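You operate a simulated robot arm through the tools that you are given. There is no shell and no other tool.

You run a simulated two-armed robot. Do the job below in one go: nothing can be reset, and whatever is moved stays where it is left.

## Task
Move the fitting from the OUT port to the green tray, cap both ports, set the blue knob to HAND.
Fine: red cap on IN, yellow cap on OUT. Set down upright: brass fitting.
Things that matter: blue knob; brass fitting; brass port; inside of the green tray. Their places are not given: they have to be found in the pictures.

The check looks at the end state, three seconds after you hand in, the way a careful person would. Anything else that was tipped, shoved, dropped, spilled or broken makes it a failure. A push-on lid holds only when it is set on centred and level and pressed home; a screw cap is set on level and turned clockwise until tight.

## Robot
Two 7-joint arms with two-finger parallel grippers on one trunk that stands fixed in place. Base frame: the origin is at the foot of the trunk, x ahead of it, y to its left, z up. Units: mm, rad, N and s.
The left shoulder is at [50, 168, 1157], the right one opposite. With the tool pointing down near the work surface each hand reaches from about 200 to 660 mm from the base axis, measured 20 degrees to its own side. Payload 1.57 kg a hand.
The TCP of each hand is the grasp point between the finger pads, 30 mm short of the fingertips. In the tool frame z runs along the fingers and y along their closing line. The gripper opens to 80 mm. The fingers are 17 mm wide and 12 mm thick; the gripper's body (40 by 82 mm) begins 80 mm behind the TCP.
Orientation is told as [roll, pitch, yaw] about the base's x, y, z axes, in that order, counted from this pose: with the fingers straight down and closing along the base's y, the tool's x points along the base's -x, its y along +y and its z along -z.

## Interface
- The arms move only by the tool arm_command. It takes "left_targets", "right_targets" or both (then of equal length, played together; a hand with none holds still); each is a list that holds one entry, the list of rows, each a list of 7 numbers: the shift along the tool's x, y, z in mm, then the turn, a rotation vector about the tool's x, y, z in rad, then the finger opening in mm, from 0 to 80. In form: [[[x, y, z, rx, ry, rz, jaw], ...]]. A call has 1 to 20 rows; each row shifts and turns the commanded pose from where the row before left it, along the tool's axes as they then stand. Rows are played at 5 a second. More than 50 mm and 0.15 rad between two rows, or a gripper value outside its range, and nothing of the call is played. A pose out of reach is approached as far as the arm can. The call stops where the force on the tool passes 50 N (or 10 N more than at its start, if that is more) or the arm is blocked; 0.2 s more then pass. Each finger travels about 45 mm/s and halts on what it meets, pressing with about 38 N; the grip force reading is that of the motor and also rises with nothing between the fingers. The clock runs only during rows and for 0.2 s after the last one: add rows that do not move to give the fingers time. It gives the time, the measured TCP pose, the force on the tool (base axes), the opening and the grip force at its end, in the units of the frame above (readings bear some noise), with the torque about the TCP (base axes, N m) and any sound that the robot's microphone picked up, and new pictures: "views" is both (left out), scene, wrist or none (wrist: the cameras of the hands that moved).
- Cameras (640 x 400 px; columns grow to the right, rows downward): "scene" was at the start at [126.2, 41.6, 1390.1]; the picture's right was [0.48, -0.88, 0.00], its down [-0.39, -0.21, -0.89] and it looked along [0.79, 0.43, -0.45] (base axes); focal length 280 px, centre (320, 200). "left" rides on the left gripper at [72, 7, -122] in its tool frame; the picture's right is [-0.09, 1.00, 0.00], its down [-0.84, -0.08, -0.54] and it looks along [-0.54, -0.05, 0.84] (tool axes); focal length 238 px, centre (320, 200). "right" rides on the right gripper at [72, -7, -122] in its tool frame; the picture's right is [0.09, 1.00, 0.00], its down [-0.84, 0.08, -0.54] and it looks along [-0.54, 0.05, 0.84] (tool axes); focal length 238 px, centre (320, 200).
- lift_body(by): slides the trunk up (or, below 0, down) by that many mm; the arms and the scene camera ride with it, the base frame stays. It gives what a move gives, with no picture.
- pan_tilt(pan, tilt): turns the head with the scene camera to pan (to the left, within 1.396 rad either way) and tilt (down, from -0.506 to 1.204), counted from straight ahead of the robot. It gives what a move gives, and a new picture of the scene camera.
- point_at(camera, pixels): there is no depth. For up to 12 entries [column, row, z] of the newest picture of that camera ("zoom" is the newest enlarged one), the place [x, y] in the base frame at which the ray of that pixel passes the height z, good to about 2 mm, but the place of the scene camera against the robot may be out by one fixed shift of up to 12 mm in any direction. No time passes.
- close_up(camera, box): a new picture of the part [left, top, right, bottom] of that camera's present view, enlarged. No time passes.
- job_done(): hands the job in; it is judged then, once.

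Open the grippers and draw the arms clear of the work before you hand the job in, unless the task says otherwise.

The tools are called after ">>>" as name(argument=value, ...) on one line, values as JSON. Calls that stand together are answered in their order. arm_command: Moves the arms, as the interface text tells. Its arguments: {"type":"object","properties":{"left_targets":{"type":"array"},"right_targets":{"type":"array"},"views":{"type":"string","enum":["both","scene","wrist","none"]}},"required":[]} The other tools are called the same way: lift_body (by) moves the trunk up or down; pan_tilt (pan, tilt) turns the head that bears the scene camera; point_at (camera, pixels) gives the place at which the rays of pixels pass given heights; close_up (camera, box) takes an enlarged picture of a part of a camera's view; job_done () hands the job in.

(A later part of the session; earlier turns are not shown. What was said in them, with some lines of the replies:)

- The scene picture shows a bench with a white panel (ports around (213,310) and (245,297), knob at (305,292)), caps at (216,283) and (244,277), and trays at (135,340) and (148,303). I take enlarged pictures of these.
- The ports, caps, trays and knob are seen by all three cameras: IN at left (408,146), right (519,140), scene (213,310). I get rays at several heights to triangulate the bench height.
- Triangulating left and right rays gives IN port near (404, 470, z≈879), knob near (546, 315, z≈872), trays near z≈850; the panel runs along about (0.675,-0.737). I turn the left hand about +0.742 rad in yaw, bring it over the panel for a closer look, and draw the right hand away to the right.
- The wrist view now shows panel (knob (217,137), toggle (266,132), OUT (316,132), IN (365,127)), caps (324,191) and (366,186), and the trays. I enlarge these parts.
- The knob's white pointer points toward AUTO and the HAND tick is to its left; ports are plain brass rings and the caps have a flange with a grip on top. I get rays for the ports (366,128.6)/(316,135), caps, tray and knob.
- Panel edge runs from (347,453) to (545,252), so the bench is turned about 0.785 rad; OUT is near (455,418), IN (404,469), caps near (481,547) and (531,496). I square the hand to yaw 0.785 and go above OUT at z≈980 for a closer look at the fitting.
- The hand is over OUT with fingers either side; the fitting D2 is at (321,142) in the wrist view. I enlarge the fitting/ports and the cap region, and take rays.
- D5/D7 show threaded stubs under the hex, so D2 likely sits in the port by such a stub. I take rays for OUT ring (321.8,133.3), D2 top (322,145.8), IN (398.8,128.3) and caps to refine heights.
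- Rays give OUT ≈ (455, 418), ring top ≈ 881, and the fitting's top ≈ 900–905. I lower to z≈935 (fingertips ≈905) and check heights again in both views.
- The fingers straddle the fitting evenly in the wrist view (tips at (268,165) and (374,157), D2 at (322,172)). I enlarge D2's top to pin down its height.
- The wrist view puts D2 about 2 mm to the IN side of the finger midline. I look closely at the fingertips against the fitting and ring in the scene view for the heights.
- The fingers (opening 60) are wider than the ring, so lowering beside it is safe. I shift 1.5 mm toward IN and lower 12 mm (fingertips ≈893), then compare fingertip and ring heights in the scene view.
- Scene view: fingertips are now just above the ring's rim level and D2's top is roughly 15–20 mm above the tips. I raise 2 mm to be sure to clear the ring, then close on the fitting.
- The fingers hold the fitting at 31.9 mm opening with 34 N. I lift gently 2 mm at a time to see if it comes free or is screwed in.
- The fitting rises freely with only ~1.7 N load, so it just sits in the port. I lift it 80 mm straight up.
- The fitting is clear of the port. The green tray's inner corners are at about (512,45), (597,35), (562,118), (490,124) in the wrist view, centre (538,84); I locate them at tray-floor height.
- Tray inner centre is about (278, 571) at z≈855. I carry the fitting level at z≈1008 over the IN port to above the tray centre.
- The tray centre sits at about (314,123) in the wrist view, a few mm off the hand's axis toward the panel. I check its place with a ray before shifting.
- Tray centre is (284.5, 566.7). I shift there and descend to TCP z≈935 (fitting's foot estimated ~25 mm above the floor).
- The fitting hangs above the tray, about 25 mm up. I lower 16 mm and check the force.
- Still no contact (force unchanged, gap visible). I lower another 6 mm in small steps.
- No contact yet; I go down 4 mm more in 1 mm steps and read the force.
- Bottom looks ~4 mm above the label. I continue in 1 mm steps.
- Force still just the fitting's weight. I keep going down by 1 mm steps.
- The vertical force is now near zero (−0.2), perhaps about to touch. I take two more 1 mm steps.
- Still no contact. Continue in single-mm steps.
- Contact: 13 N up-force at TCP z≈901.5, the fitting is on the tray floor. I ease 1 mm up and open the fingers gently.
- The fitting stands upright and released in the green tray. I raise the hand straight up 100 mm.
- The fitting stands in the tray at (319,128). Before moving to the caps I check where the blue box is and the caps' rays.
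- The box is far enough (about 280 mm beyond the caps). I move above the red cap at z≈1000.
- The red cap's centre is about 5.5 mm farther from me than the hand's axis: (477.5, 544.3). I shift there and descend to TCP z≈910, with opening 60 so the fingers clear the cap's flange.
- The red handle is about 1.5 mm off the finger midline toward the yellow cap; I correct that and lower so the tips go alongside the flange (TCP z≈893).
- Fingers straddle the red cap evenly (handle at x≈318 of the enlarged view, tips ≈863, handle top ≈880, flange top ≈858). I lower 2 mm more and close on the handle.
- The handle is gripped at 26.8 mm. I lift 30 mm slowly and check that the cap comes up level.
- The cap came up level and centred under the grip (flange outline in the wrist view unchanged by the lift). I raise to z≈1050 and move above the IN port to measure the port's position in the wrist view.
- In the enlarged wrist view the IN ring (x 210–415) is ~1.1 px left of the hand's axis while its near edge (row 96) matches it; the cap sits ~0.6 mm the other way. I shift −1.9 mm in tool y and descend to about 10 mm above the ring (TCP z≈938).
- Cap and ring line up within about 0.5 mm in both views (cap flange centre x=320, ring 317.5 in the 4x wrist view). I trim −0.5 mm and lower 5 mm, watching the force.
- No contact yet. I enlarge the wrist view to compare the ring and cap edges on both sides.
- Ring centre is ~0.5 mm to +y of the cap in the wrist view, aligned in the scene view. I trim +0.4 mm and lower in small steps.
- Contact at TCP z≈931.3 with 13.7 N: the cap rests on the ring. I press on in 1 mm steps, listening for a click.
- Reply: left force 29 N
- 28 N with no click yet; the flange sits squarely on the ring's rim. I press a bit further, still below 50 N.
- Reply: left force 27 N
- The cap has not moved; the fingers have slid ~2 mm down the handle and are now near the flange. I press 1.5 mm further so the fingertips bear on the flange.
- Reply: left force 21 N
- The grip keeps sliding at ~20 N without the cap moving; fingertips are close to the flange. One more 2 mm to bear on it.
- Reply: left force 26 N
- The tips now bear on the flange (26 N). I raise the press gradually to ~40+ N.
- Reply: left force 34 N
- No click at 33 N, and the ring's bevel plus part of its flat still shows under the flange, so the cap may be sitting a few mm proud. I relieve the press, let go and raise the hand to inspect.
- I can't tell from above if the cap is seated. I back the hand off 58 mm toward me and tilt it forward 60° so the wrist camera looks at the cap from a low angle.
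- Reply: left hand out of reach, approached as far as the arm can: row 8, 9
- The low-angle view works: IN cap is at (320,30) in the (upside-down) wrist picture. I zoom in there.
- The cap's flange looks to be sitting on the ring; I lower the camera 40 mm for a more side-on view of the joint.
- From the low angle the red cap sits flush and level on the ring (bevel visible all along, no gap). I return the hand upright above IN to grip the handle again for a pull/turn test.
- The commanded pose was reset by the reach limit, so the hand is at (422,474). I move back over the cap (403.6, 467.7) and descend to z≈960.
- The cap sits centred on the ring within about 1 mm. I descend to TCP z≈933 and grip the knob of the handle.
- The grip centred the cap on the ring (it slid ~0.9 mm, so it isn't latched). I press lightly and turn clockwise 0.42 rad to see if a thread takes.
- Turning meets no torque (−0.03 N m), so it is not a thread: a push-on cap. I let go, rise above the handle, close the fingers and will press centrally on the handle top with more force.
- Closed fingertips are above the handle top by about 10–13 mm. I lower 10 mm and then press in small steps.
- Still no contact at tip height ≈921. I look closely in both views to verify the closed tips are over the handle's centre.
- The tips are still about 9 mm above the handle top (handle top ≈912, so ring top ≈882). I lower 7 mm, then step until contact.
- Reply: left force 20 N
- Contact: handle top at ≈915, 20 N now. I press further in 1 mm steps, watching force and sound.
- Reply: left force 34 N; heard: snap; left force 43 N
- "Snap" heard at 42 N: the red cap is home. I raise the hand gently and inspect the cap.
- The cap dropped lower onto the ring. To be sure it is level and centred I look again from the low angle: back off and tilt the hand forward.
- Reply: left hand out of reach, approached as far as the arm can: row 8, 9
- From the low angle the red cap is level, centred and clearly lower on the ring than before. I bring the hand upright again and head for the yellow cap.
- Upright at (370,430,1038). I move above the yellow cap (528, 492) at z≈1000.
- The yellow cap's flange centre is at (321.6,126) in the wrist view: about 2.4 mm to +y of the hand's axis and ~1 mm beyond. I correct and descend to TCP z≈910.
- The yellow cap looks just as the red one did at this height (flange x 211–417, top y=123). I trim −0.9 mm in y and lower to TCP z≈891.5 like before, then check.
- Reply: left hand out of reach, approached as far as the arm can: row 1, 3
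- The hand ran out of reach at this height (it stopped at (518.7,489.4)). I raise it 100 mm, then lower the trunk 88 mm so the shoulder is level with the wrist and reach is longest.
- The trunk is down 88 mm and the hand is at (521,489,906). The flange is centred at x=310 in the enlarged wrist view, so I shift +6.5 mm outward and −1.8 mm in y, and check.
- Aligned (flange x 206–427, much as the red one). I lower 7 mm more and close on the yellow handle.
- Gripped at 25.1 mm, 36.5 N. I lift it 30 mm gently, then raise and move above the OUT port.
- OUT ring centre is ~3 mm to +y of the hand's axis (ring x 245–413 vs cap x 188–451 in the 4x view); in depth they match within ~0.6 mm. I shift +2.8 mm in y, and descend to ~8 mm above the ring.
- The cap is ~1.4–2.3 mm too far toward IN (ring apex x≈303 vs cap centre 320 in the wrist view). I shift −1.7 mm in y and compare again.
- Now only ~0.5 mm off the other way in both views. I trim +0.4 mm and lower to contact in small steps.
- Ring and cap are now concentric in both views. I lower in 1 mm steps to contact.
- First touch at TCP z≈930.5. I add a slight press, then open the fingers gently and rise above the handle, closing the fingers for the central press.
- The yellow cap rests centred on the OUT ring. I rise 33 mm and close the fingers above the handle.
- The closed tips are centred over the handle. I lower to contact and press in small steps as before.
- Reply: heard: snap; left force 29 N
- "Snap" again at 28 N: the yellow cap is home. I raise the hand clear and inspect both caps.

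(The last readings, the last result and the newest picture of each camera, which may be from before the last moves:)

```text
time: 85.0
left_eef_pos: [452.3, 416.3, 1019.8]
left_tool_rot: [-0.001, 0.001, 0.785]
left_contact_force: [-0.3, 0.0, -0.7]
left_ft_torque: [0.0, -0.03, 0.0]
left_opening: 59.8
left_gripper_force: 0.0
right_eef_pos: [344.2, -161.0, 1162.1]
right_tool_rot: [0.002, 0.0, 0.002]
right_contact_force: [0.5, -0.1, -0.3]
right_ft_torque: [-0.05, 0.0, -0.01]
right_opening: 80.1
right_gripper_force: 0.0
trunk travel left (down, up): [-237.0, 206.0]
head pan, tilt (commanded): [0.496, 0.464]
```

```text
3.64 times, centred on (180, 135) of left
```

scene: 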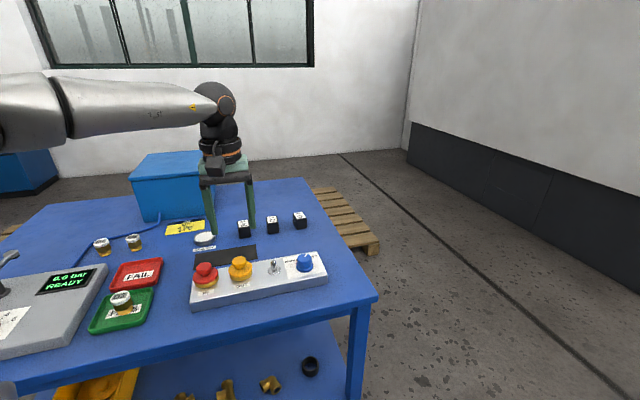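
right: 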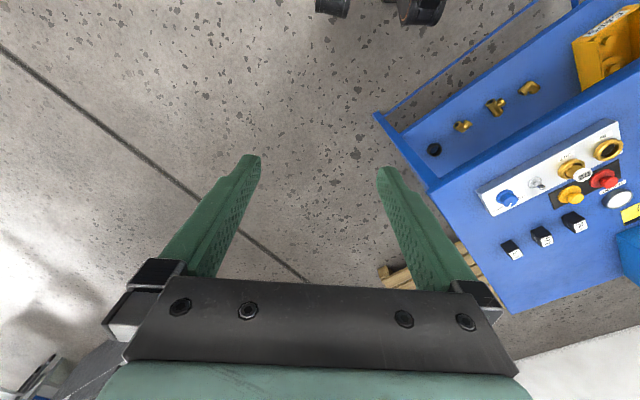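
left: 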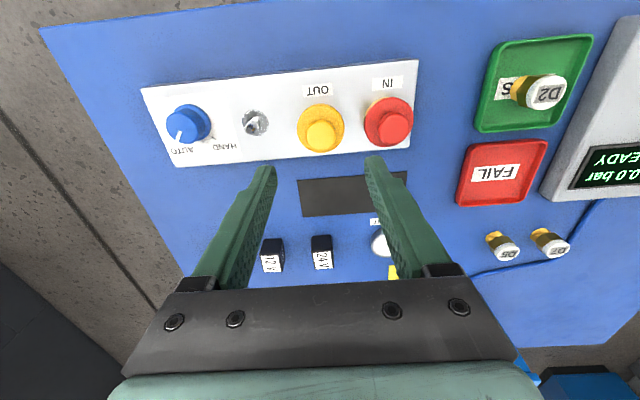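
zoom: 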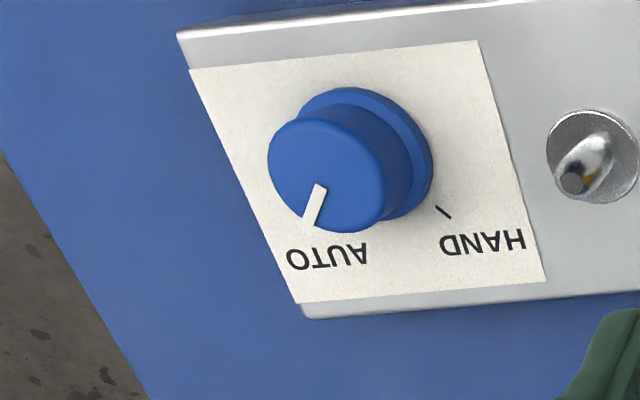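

Both caps sit alike, low and level. Now the knob: pointer at AUTO, HAND tick on its other side. I move above the knob (≈(548,312)) at z≈1020 for a close look.

>>> arm_command(left_targets=[[[1.5, -35.4, 0, 0, 0, 0, 60], [1.5, -35.4, 0, 0, 0, 0, 60], [1.5, -35.4, 0, 0, 0, 0, 60], [1.6, -35.2, 0, 0, 0, 0, 60], [0, 0, 0, 0, 0, 0, 60], [0, 0, 0, 0, 0, 0, 60]]], views="both")

>>> close_up(camera="left", box=[260, 80, 390, 180])

>>> close_up(camera="scene", box=[260, 235, 340, 300])

```text
time: 86.4
left_eef_pos: [547.1, 312.7, 1019.7]
left_tool_rot: [0.0, 0.0, 0.784]
left_contact_force: [0.6, 0.4, 0.5]
left_ft_torque: [0.0, 0.02, 0.01]
left_opening: 59.9
left_gripper_force: 0.0
right_eef_pos: [345.3, -160.8, 1162.3]
right_tool_rot: [0.001, 0.0, 0.002]
right_contact_force: [-0.8, -0.1, 0.7]
right_ft_torque: [0.01, -0.01, -0.01]
right_opening: 80.0
right_gripper_force: 0.0
trunk travel left (down, up): [-237.0, 206.0]
head pan, tilt (commanded): [0.496, 0.464]
```

scene: 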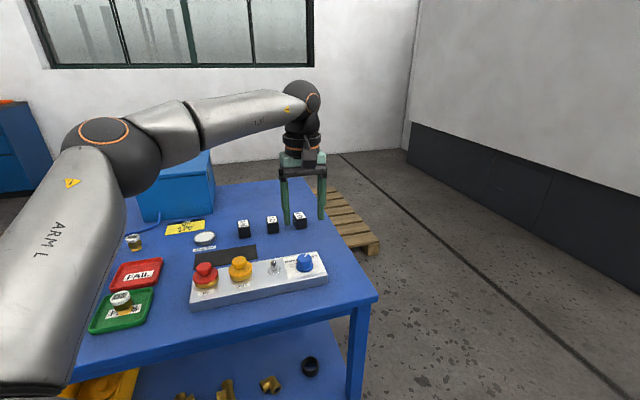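
left: 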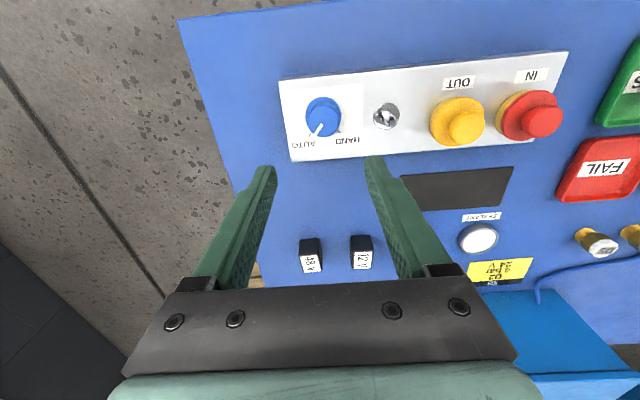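

```text
4.00 times, centred on (325, 130) of left
```

zoom: 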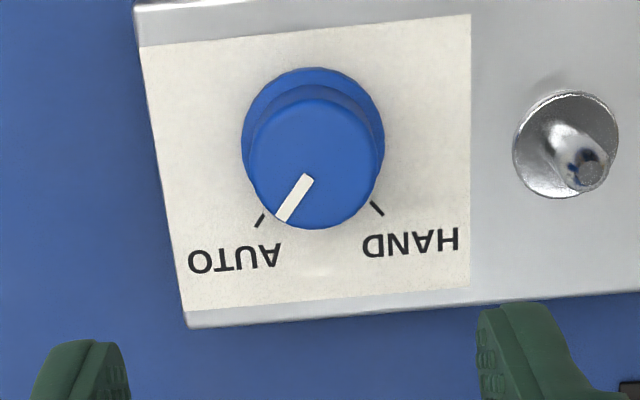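

```text
6.15 times, centred on (300, 268) of scene
```

zoom: 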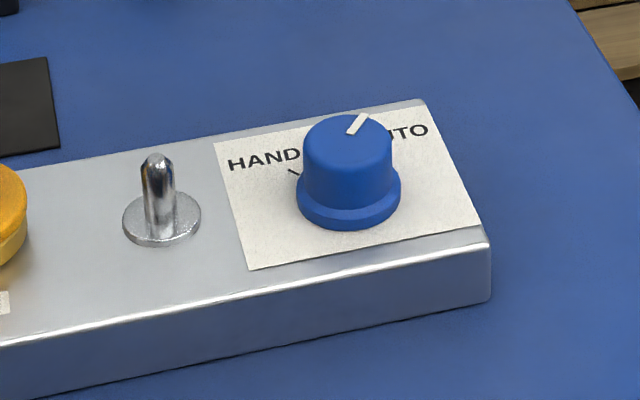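

Both ticks are visible now: AUTO tick at zoom (260,220), HAND tick at (377,208), knob base centre ≈(315,138). I get base-frame places for the centre, ticks and pointer.

>>> point_at(camera="left", pixels=[[323.75, 114.4, 874], [309.9, 135.1, 874], [339.25, 132.0, 874], [311, 133.5, 874], [337.75, 130.25, 874], [321.25, 124.25, 900], [315.25, 135, 900], [323.5, 121.5, 900], [384, 114, 874]])

>>> close_up(camera="left", box=[295, 90, 355, 145])

```text
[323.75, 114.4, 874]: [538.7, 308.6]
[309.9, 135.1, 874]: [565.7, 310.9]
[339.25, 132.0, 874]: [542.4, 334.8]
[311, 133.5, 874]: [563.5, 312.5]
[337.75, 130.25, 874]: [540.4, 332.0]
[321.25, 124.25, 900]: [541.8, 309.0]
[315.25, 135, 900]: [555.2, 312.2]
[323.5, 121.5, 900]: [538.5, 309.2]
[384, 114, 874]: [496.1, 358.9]
```

```text
7.27 times, centred on (325, 118) of left
```

zoom: 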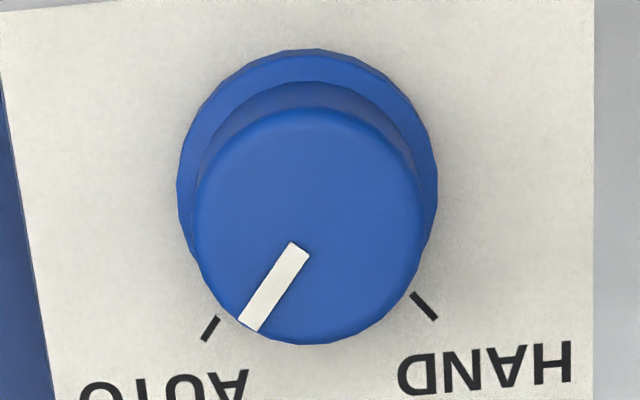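

Pointer is exactly on the AUTO tick. I refine the tick directions about the centre with rays.

>>> point_at(camera="left", pixels=[[323.8, 114.55, 874], [323.3, 116.2, 877], [310.97, 134.23, 874], [308.9, 137.4, 874], [337.65, 130.8, 874], [340.8, 134.5, 874], [323.6, 121.6, 900], [322.1, 124.6, 900], [315.2, 135.2, 900]])

```text
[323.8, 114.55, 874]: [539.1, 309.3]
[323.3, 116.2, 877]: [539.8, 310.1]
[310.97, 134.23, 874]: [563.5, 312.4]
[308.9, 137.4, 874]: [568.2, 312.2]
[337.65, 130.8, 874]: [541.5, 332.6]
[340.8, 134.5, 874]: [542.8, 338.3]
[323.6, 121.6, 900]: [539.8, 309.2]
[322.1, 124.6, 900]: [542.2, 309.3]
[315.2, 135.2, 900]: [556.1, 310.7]
```

AUTO→HAND is about 78–80° counter-clockwise (AUTO at 5.8°, HAND at 84° in the base frame), centre ≈(539.5, 309.6). I centre over the knob and descend to TCP z≈940 to check alignment.

>>> arm_command(left_targets=[[[7.6, 3.2, 10, 0, 0, 0, 60], [0, 0, 25, 0, 0, 0, 60], [0, 0, 25, 0, 0, 0, 60], [0, 0, 20, 0, 0, 0, 60], [0, 0, 0, 0, 0, 0, 60], [0, 0, 0, 0, 0, 0, 60]]], views="wrist")

>>> close_up(camera="left", box=[260, 100, 380, 200])

>>> close_up(camera="scene", box=[270, 225, 340, 285])

```text
time: 87.8
left_eef_pos: [539.6, 308.3, 939.7]
left_tool_rot: [0.0, 0.0, 0.785]
left_contact_force: [-0.5, 0.1, 0.3]
left_ft_torque: [0.0, 0.01, 0.01]
left_opening: 60.3
left_gripper_force: 0.1
right_eef_pos: [345.1, -162.7, 1162.0]
right_tool_rot: [0.003, 0.0, 0.001]
right_contact_force: [0.1, 0.0, -0.3]
right_ft_torque: [-0.01, 0.01, -0.02]
right_opening: 79.9
right_gripper_force: 0.1
trunk travel left (down, up): [-237.0, 206.0]
head pan, tilt (commanded): [0.496, 0.464]
```

left: 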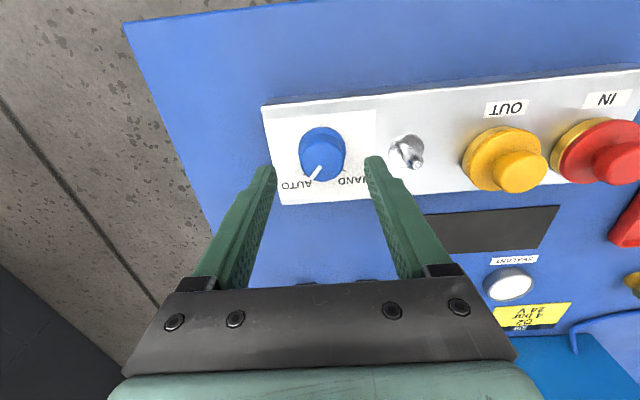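

```text
4.00 times, centred on (320, 150) of left
```

zoom: 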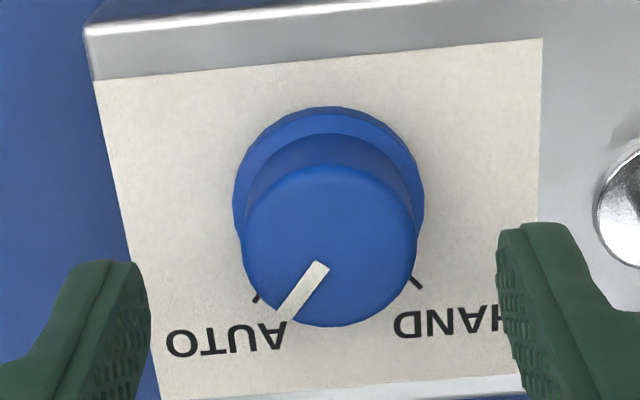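

```text
6.67 times, centred on (305, 255) of scene
```

zoom: 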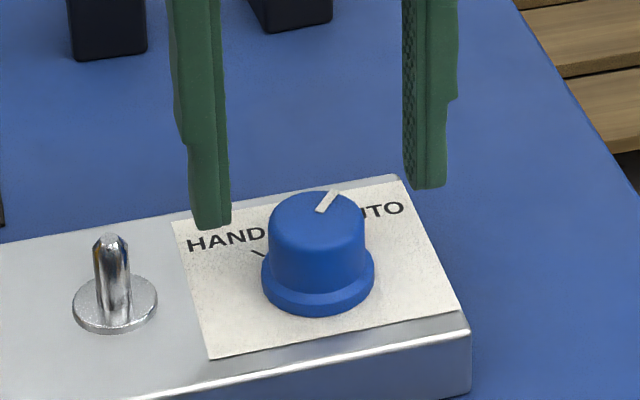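

Knob is ~2.5 mm nearer to me and 1–2 mm to +y of the hand's axis. I shift and turn the hand clockwise 0.685 rad (to yaw 0.1), to leave room for the counter-clockwise turn, and check again.

>>> arm_command(left_targets=[[[2.5, 1.4, 0, 0, 0, 0, 60], [0, 0, 0, 0, 0, 0.137, 60], [0, 0, 0, 0, 0, 0.137, 60], [0, 0, 0, 0, 0, 0.137, 60], [0, 0, 0, 0, 0, 0.137, 60], [0, 0, 0, 0, 0, 0.137, 60], [0, 0, 0, 0, 0, 0, 60], [0, 0, 0, 0, 0, 0, 60]]], views="wrist")

>>> close_up(camera="left", box=[260, 100, 380, 200])

>>> close_up(camera="scene", box=[270, 225, 340, 285])

```text
time: 89.6
left_eef_pos: [536.1, 308.4, 940.9]
left_tool_rot: [0.0, 0.001, 0.1]
left_contact_force: [-0.4, -0.2, -0.6]
left_ft_torque: [0.02, -0.02, 0.01]
left_opening: 60.1
left_gripper_force: 0.1
right_eef_pos: [344.7, -162.3, 1161.9]
right_tool_rot: [0.002, -0.001, 0.003]
right_contact_force: [0.1, -0.2, -0.1]
right_ft_torque: [-0.02, -0.01, 0.03]
right_opening: 80.1
right_gripper_force: 0.0
trunk travel left (down, up): [-237.0, 206.0]
head pan, tilt (commanded): [0.496, 0.464]
```

left: 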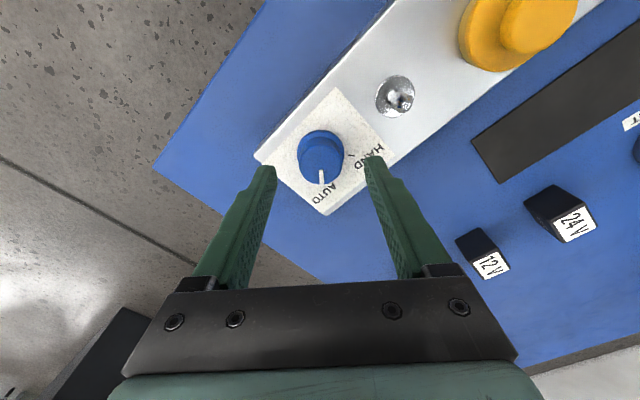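

```text
4.00 times, centred on (320, 150) of left
```

zoom: 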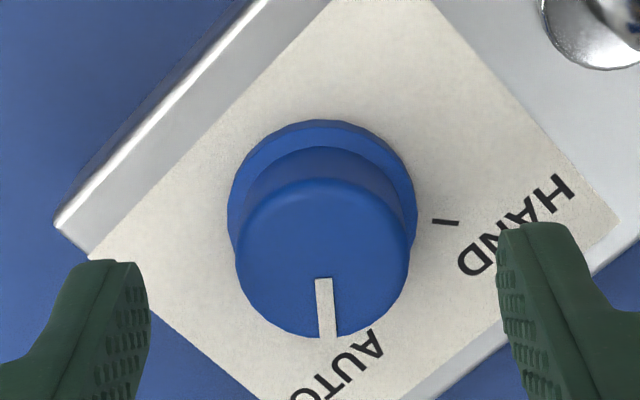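

```text
6.67 times, centred on (305, 255) of scene
```

zoom: 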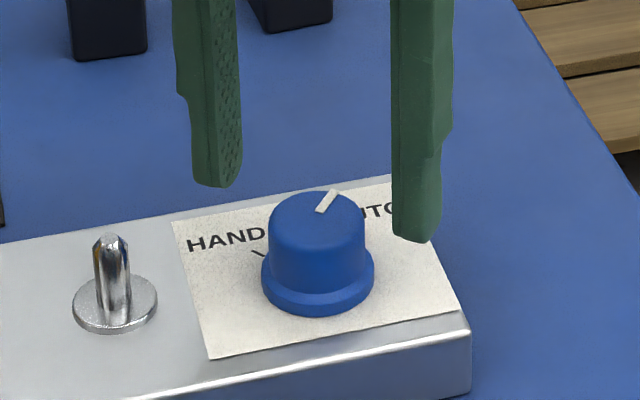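

At yaw 0.1 the knob is ~1 mm outward and ~1 mm to +y of the axis; I correct and lower to TCP z≈916 (tips ≈886, around the knob body).

>>> arm_command(left_targets=[[[-0.8, 1.0, 5, 0, 0, 0, 60], [0, 0, 10, 0, 0, 0, 60], [0, 0, 9, 0, 0, 0, 60], [0, 0, 0, 0, 0, 0, 60]]], views="none")

>>> close_up(camera="left", box=[260, 110, 380, 210])

>>> close_up(camera="scene", box=[270, 225, 340, 285])

```text
time: 90.6
left_eef_pos: [538.8, 308.6, 915.4]
left_tool_rot: [0.0, 0.0, 0.101]
left_contact_force: [-0.2, 0.1, 0.2]
left_ft_torque: [-0.04, 0.01, -0.02]
left_opening: 59.9
left_gripper_force: 0.0
right_eef_pos: [344.6, -161.8, 1162.0]
right_tool_rot: [0.001, -0.001, 0.002]
right_contact_force: [-0.1, -0.1, 0.7]
right_ft_torque: [0.07, -0.02, 0.02]
right_opening: 80.1
right_gripper_force: 0.0
trunk travel left (down, up): [-237.0, 206.0]
head pan, tilt (commanded): [0.496, 0.464]
```

```text
4.00 times, centred on (320, 160) of left
```

zoom: 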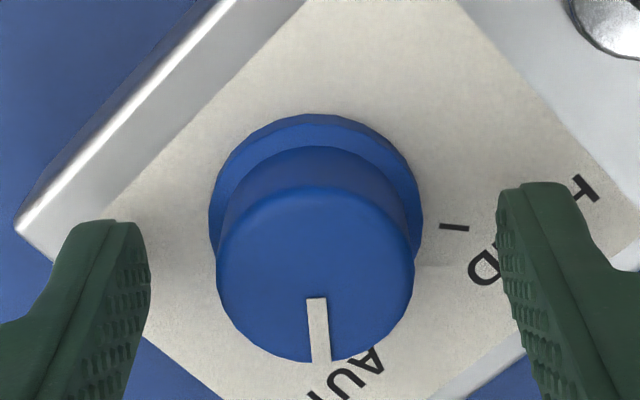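

```text
6.67 times, centred on (305, 255) of scene
```

zoom: 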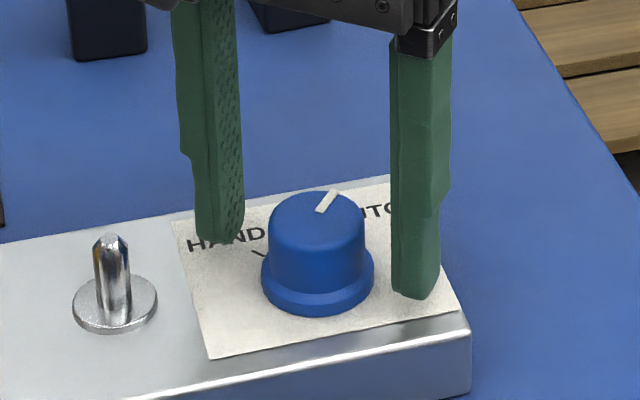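

The fingers straddle the knob body evenly. I close on it.

>>> arm_command(left_targets=[[[0, 0, 0, 0, 0, 0, 45], [0, 0, 0, 0, 0, 0, 30], [0, 0, 0, 0, 0, 0, 15], [0, 0, 0, 0, 0, 0, 15], [0, 0, 0, 0, 0, 0, 15]]], views="none")

>>> close_up(camera="left", box=[260, 110, 380, 210])

>>> close_up(camera="scene", box=[270, 225, 340, 285])

```text
time: 91.8
left_eef_pos: [538.7, 308.3, 914.9]
left_tool_rot: [0.001, -0.001, 0.1]
left_contact_force: [0.2, -3.9, -2.0]
left_ft_torque: [0.16, -0.19, 0.0]
left_opening: 31.5
left_gripper_force: 40.4
right_eef_pos: [344.5, -162.1, 1162.7]
right_tool_rot: [0.002, -0.001, 0.002]
right_contact_force: [-0.4, 0.0, -0.3]
right_ft_torque: [0.02, 0.01, -0.04]
right_opening: 80.0
right_gripper_force: 0.0
trunk travel left (down, up): [-237.0, 206.0]
head pan, tilt (commanded): [0.496, 0.464]
```

```text
4.00 times, centred on (320, 160) of left
```

zoom: 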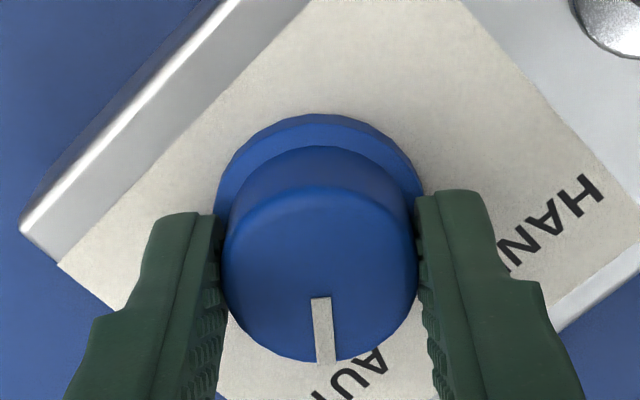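

```text
6.67 times, centred on (305, 255) of scene
```

zoom: 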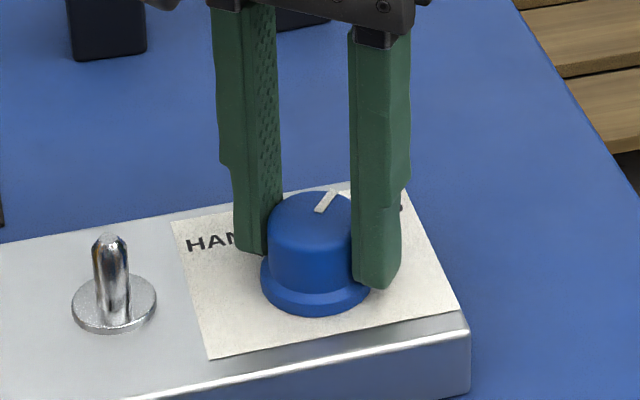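

Grip is good (31.5 mm, only 4 N sideways). I begin turning counter-clockwise: 0.41 rad and check forces.

>>> arm_command(left_targets=[[[0, 0, 0, 0, 0, -0.1, 15], [0, 0, 0, 0, 0, -0.1, 15], [0, 0, 0, 0, 0, -0.1, 15], [0, 0, 0, 0, 0, -0.1, 15], [0, 0, 0, 0, 0, 0, 15]]], views="none")

>>> close_up(camera="left", box=[260, 110, 380, 210])

>>> close_up(camera="scene", box=[270, 225, 340, 285])

```text
time: 93.0
left_eef_pos: [537.1, 309.3, 914.0]
left_tool_rot: [0.0, 0.002, 0.502]
left_contact_force: [0.1, -4.2, -4.9]
left_ft_torque: [-0.25, -0.48, 0.02]
left_opening: 31.3
left_gripper_force: 40.0
right_eef_pos: [345.6, -162.0, 1162.3]
right_tool_rot: [0.001, 0.0, 0.002]
right_contact_force: [0.0, 0.4, 0.5]
right_ft_torque: [0.0, 0.02, 0.02]
right_opening: 80.0
right_gripper_force: 0.0
trunk travel left (down, up): [-237.0, 206.0]
head pan, tilt (commanded): [0.496, 0.464]
```

```text
4.00 times, centred on (320, 160) of left
```

zoom: 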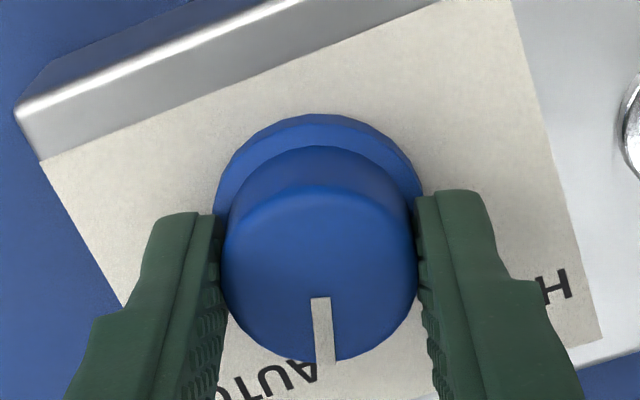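

```text
6.67 times, centred on (305, 255) of scene
```

zoom: 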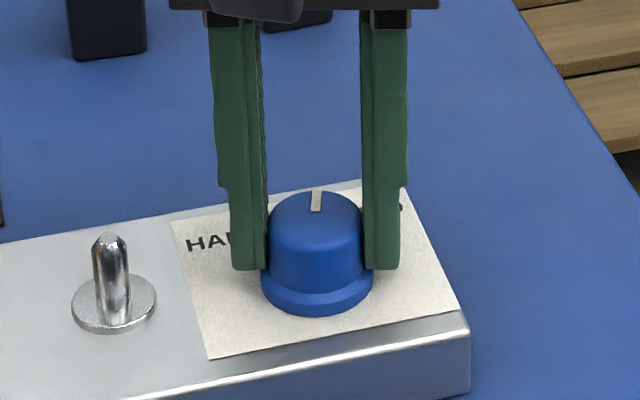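

The knob follows the hand with low force (pointer stays fixed in the wrist view). I turn another 0.6 rad.

>>> arm_command(left_targets=[[[0, 0, 0, 0, 0, -0.12, 15], [0, 0, 0, 0, 0, -0.12, 15], [0, 0, 0, 0, 0, -0.12, 15], [0, 0, 0, 0, 0, -0.12, 15], [0, 0, 0, 0, 0, -0.12, 15], [0, 0, 0, 0, 0, 0, 15]]], views="none")

>>> close_up(camera="left", box=[260, 110, 380, 210])

>>> close_up(camera="scene", box=[270, 225, 340, 285])

```text
time: 94.4
left_eef_pos: [537.8, 308.6, 915.4]
left_tool_rot: [0.001, -0.001, 1.104]
left_contact_force: [0.8, -1.6, -5.6]
left_ft_torque: [-0.34, -0.34, -0.01]
left_opening: 31.6
left_gripper_force: 39.8
right_eef_pos: [345.1, -162.6, 1162.1]
right_tool_rot: [0.002, 0.0, 0.002]
right_contact_force: [0.3, -0.1, 0.0]
right_ft_torque: [0.02, 0.0, 0.0]
right_opening: 79.7
right_gripper_force: 0.1
trunk travel left (down, up): [-237.0, 206.0]
head pan, tilt (commanded): [0.496, 0.464]
```

```text
4.00 times, centred on (320, 160) of left
```

zoom: 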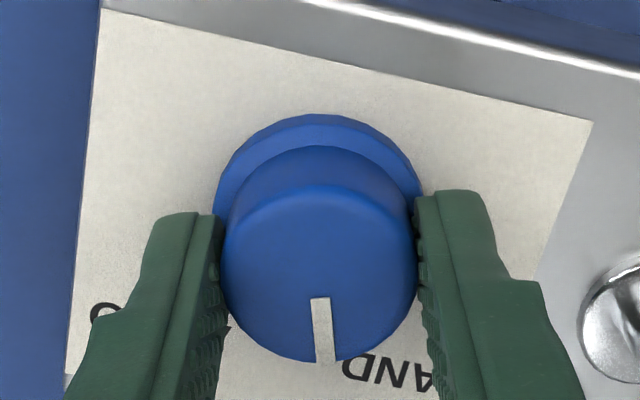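

```text
6.67 times, centred on (305, 255) of scene
```

zoom: 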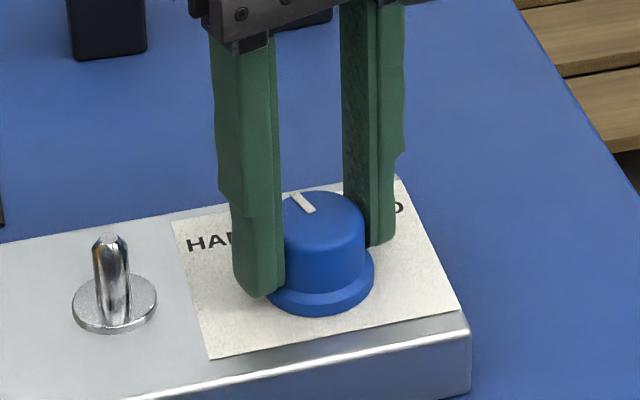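

One radian done. I turn the remaining 0.37 rad.

>>> arm_command(left_targets=[[[0, 0, 0, 0, 0, -0.12, 15], [0, 0, 0, 0, 0, -0.12, 15], [0, 0, 0, 0, 0, -0.13, 15], [0, 0, 0, 0, 0, 0, 15], [0, 0, 0, 0, 0, 0, 15]]], views="none")

>>> close_up(camera="left", box=[260, 110, 380, 210])

>>> close_up(camera="scene", box=[270, 225, 340, 285])

```text
time: 95.6
left_eef_pos: [536.3, 309.6, 915.1]
left_tool_rot: [0.001, -0.001, 1.471]
left_contact_force: [-2.4, -2.9, -5.9]
left_ft_torque: [-0.1, -0.29, 0.01]
left_opening: 31.5
left_gripper_force: 40.4
right_eef_pos: [346.5, -160.6, 1162.8]
right_tool_rot: [0.002, 0.0, 0.002]
right_contact_force: [0.6, -0.2, -0.5]
right_ft_torque: [-0.02, 0.01, -0.02]
right_opening: 80.0
right_gripper_force: 0.0
trunk travel left (down, up): [-237.0, 206.0]
head pan, tilt (commanded): [0.496, 0.464]
```

```text
4.00 times, centred on (320, 160) of left
```

zoom: 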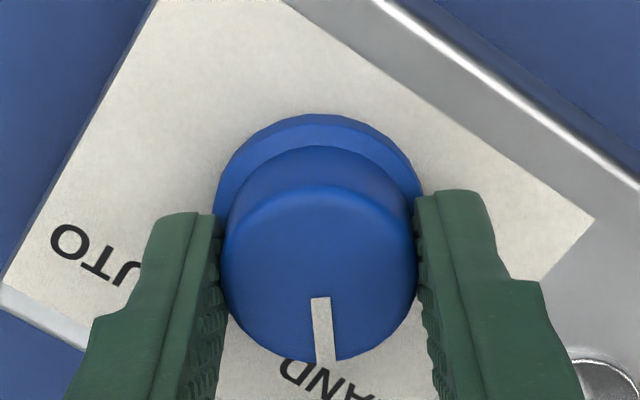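

```text
6.67 times, centred on (305, 255) of scene
```

zoom: 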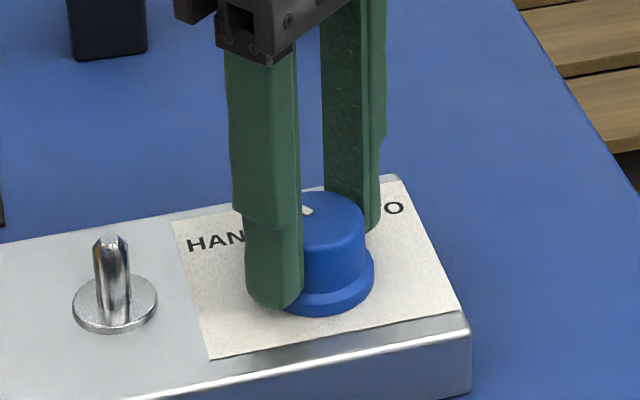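

Turned 1.37 rad (78.6°). I let go gently and rise to look at the pointer against the HAND tick.

>>> arm_command(left_targets=[[[0, 0, 0, 0, 0, 0, 30], [0, 0, 0, 0, 0, 0, 36], [0, 0, 0, 0, 0, 0, 48], [0, 0, 0, 0, 0, 0, 60], [0, 0, -15, 0, 0, 0, 60], [0, 0, -35, 0, 0, 0, 60], [0, 0, -40, 0, 0, 0.137, 60], [0, 0, -14, 0, 0, 0.137, 60], [0, 0, 0, 0, 0, 0.137, 60], [0, 0, 0, 0, 0, 0.137, 60], [0, 0, 0, 0, 0, 0.137, 60], [0, 0, 0, 0, 0, 0, 60]]], views="both")

>>> close_up(camera="left", box=[285, 85, 365, 150])

>>> close_up(camera="scene", box=[270, 225, 340, 285])

```text
time: 98.2
left_eef_pos: [537.9, 309.7, 1020.4]
left_tool_rot: [0.0, -0.001, 0.784]
left_contact_force: [1.0, -0.5, 0.3]
left_ft_torque: [0.01, 0.03, 0.0]
left_opening: 60.1
left_gripper_force: 0.1
right_eef_pos: [344.3, -160.4, 1161.2]
right_tool_rot: [0.001, 0.0, 0.001]
right_contact_force: [-0.5, -0.6, 0.4]
right_ft_torque: [0.0, 0.01, -0.01]
right_opening: 80.2
right_gripper_force: 0.0
trunk travel left (down, up): [-237.0, 206.0]
head pan, tilt (commanded): [0.496, 0.464]
```

scene: 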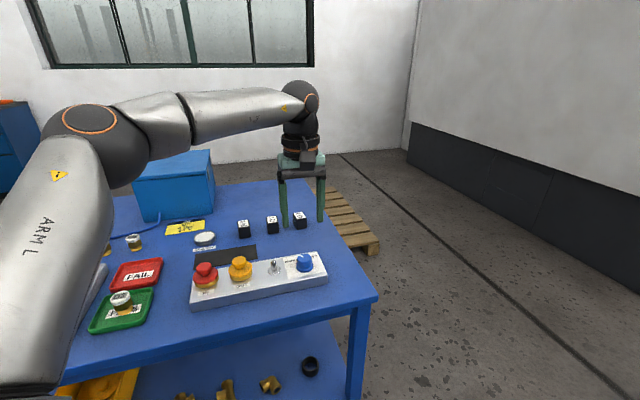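
left: 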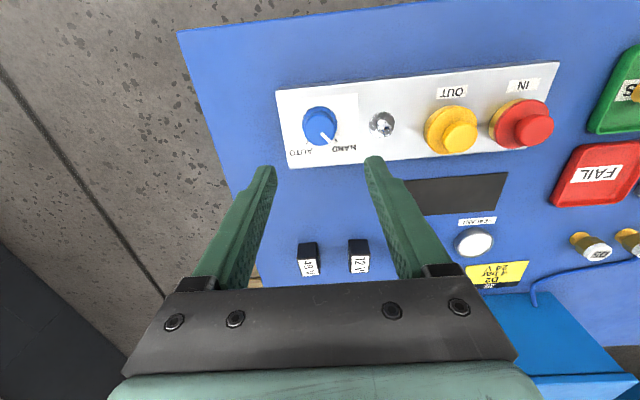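

```text
6.15 times, centred on (325, 118) of left
```

zoom: 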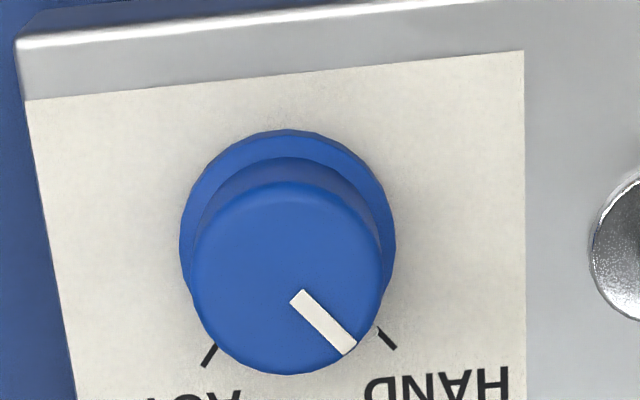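

```text
6.67 times, centred on (305, 255) of scene
```

zoom: 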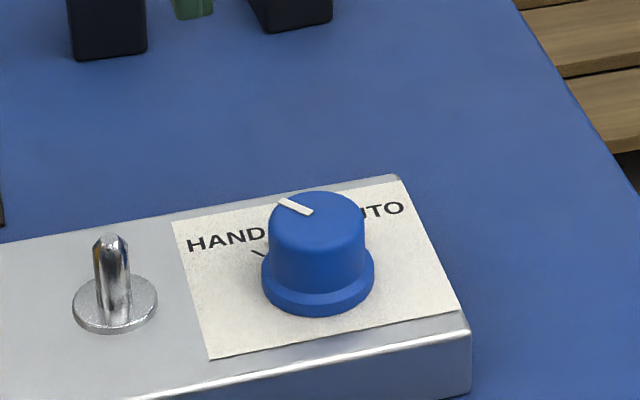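

Pointer now points to HAND, perhaps slightly past the tick. I measure the directions with rays.

>>> point_at(camera="left", pixels=[[321.4, 133.8, 900], [329.7, 142.2, 900], [334.6, 138.8, 874], [337.4, 142.2, 874], [308.1, 141.6, 874], [306, 145, 874], [319.8, 124.5, 876]])

>>> close_up(camera="left", box=[298, 105, 348, 150])

```text
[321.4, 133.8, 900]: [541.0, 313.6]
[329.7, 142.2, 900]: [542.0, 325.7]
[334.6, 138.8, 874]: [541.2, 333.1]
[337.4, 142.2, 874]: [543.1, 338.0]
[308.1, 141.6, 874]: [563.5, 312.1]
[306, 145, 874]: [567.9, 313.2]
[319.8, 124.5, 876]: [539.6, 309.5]
```

```text
8.89 times, centred on (323, 128) of left
```

zoom: 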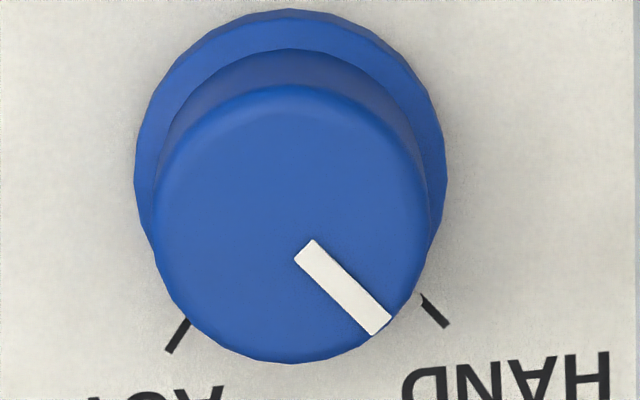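

The pointer is at 85°, the HAND tick at 84° – set. I raise the left hand and draw it back clear of the bench, to near its starting place.

>>> arm_command(left_targets=[[[0, 0, -40, 0, 0, 0, 70], [0, 0, -45, 0, 0, 0, 80], [0, 0, -40, 0, 0, 0, 80], [31, 28, 0, 0, 0, 0, 80], [31, 28, 0, 0, 0, 0, 80], [31, 28, 0, 0, 0, 0, 80], [31, 28, 0, 0, 0, 0, 80], [31, 28, 0, 0, 0, 0, 80], [31, 28, 0, 0, 0, 0, 80], [0, 0, 0, 0, 0, 0, 80]]], views="both")

>>> close_up(camera="scene", box=[70, 200, 340, 350])

>>> close_up(camera="scene", box=[80, 270, 180, 350])

>>> close_up(camera="scene", box=[180, 240, 340, 315])

```text
time: 100.4
left_eef_pos: [259.8, 302.6, 1128.7]
left_tool_rot: [0.0, 0.0, 0.785]
left_contact_force: [-0.3, 0.5, 0.1]
left_ft_torque: [0.01, -0.02, 0.0]
left_opening: 80.1
left_gripper_force: 0.0
left hand out of reach, approached as far as the arm can: row 2, 3
right_eef_pos: [343.6, -160.7, 1162.5]
right_tool_rot: [0.003, -0.002, 0.0]
right_contact_force: [0.7, 0.1, 0.0]
right_ft_torque: [0.0, 0.01, 0.01]
right_opening: 79.9
right_gripper_force: 0.1
trunk travel left (down, up): [-237.0, 206.0]
head pan, tilt (commanded): [0.496, 0.464]
```

scene: 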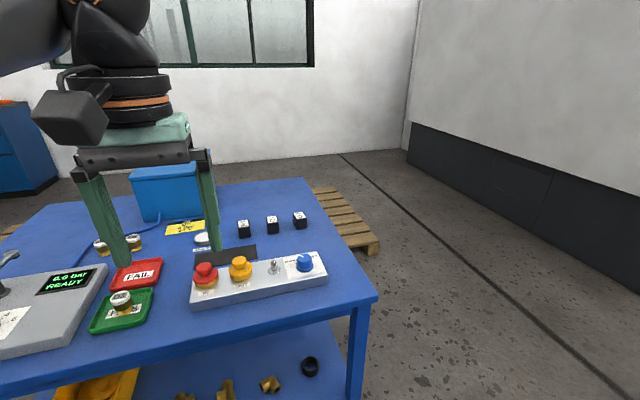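
left: 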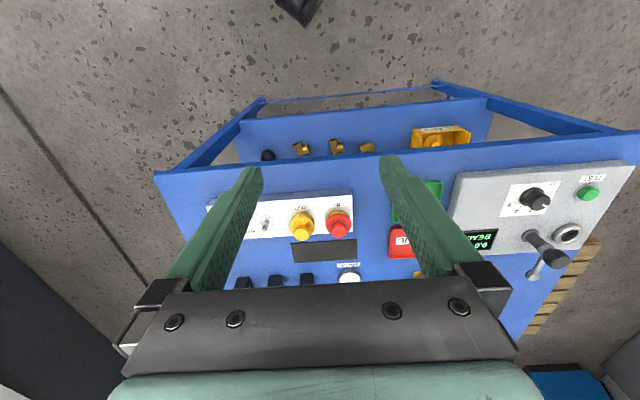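

```text
2.37 times, centred on (205, 275) of scene
```

zoom: 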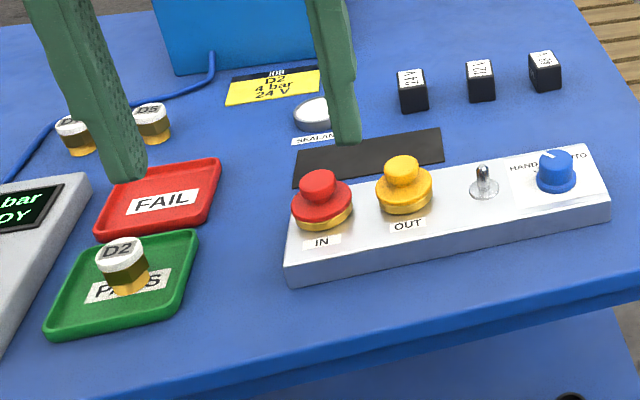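

```text
5.00 times, centred on (130, 310) of scene
```

zoom: 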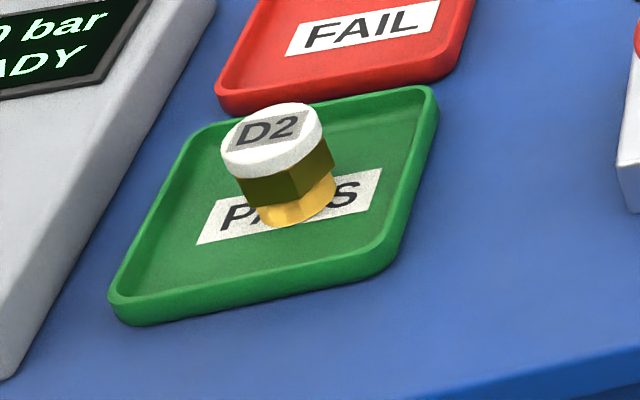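

```text
4.00 times, centred on (260, 278) of scene
```

zoom: 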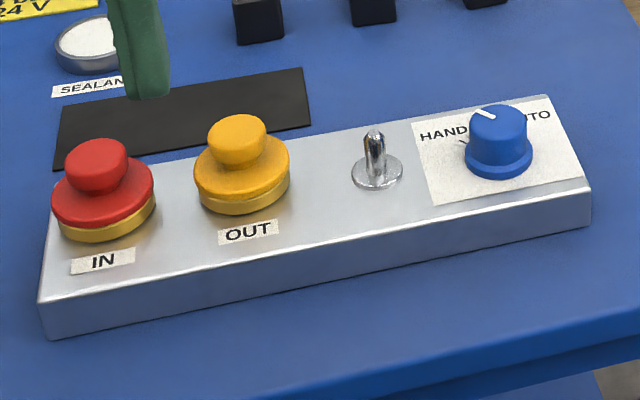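

The arm is clear and everything else looks undisturbed; D2 stands upright in the green tray. I take a last close look at both caps.

>>> close_up(camera="scene", box=[188, 255, 220, 292])

>>> close_up(camera="scene", box=[224, 248, 256, 285])

>>> close_up(camera="left", box=[250, 180, 370, 270])

```text
10.81 times, centred on (204, 274) of scene
```

zoom: 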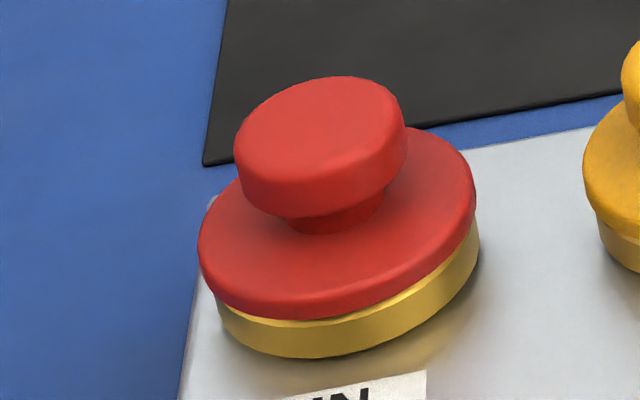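

```text
10.81 times, centred on (240, 266) of scene
```

zoom: 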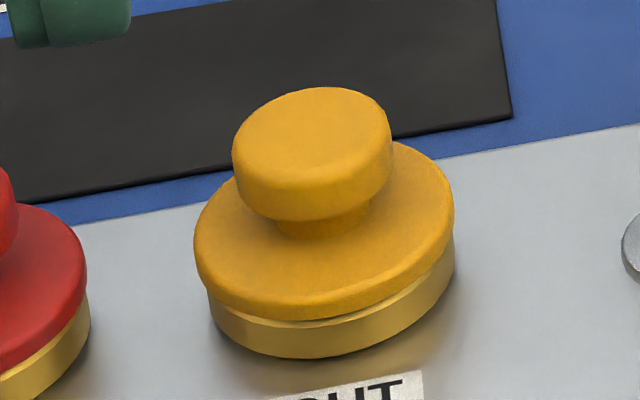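

```text
4.44 times, centred on (310, 225) of left
```

zoom: 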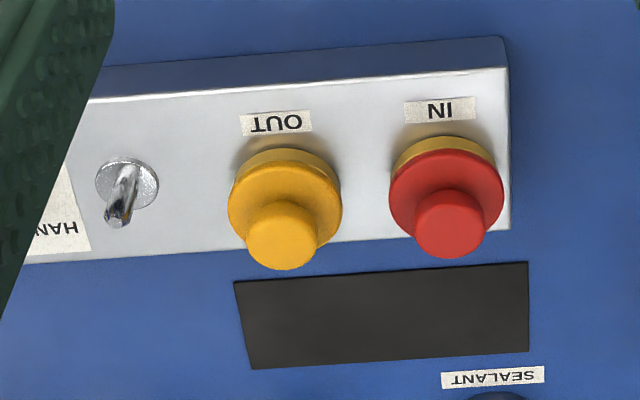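

Both caps are flush and level with equal ring showing, the knob is on HAND, the fitting stands in the green tray, both grippers are open and clear. I hand in the job.

>>> job_done()

```text
The job is handed in.
```

I finished all the steps and handed the job in. The check's result has not come back to me.

- **Fitting:** D2 is out of the OUT port and stands upright near the middle of the green tray.
- **Red cap on IN:** it was pressed down until it snapped at about 42 N. It looks level and centred on the port.
- **Yellow cap on OUT:** it was pressed down until it snapped at about 28 N. It sits at the same height as the red cap.
- **Blue knob:** it was turned from AUTO to HAND. The pointer is within about 1° of the HAND mark, measured from the wrist camera.

I turned the red cap slightly clockwise to see if it was a screw cap. It met no resistance, so I treated both caps as push-on. The last pictures show nothing else on the bench out of place.

I lowered the trunk 88 mm to reach the yellow cap and left it there. Both grippers are open, and both arms are clear of the bench.
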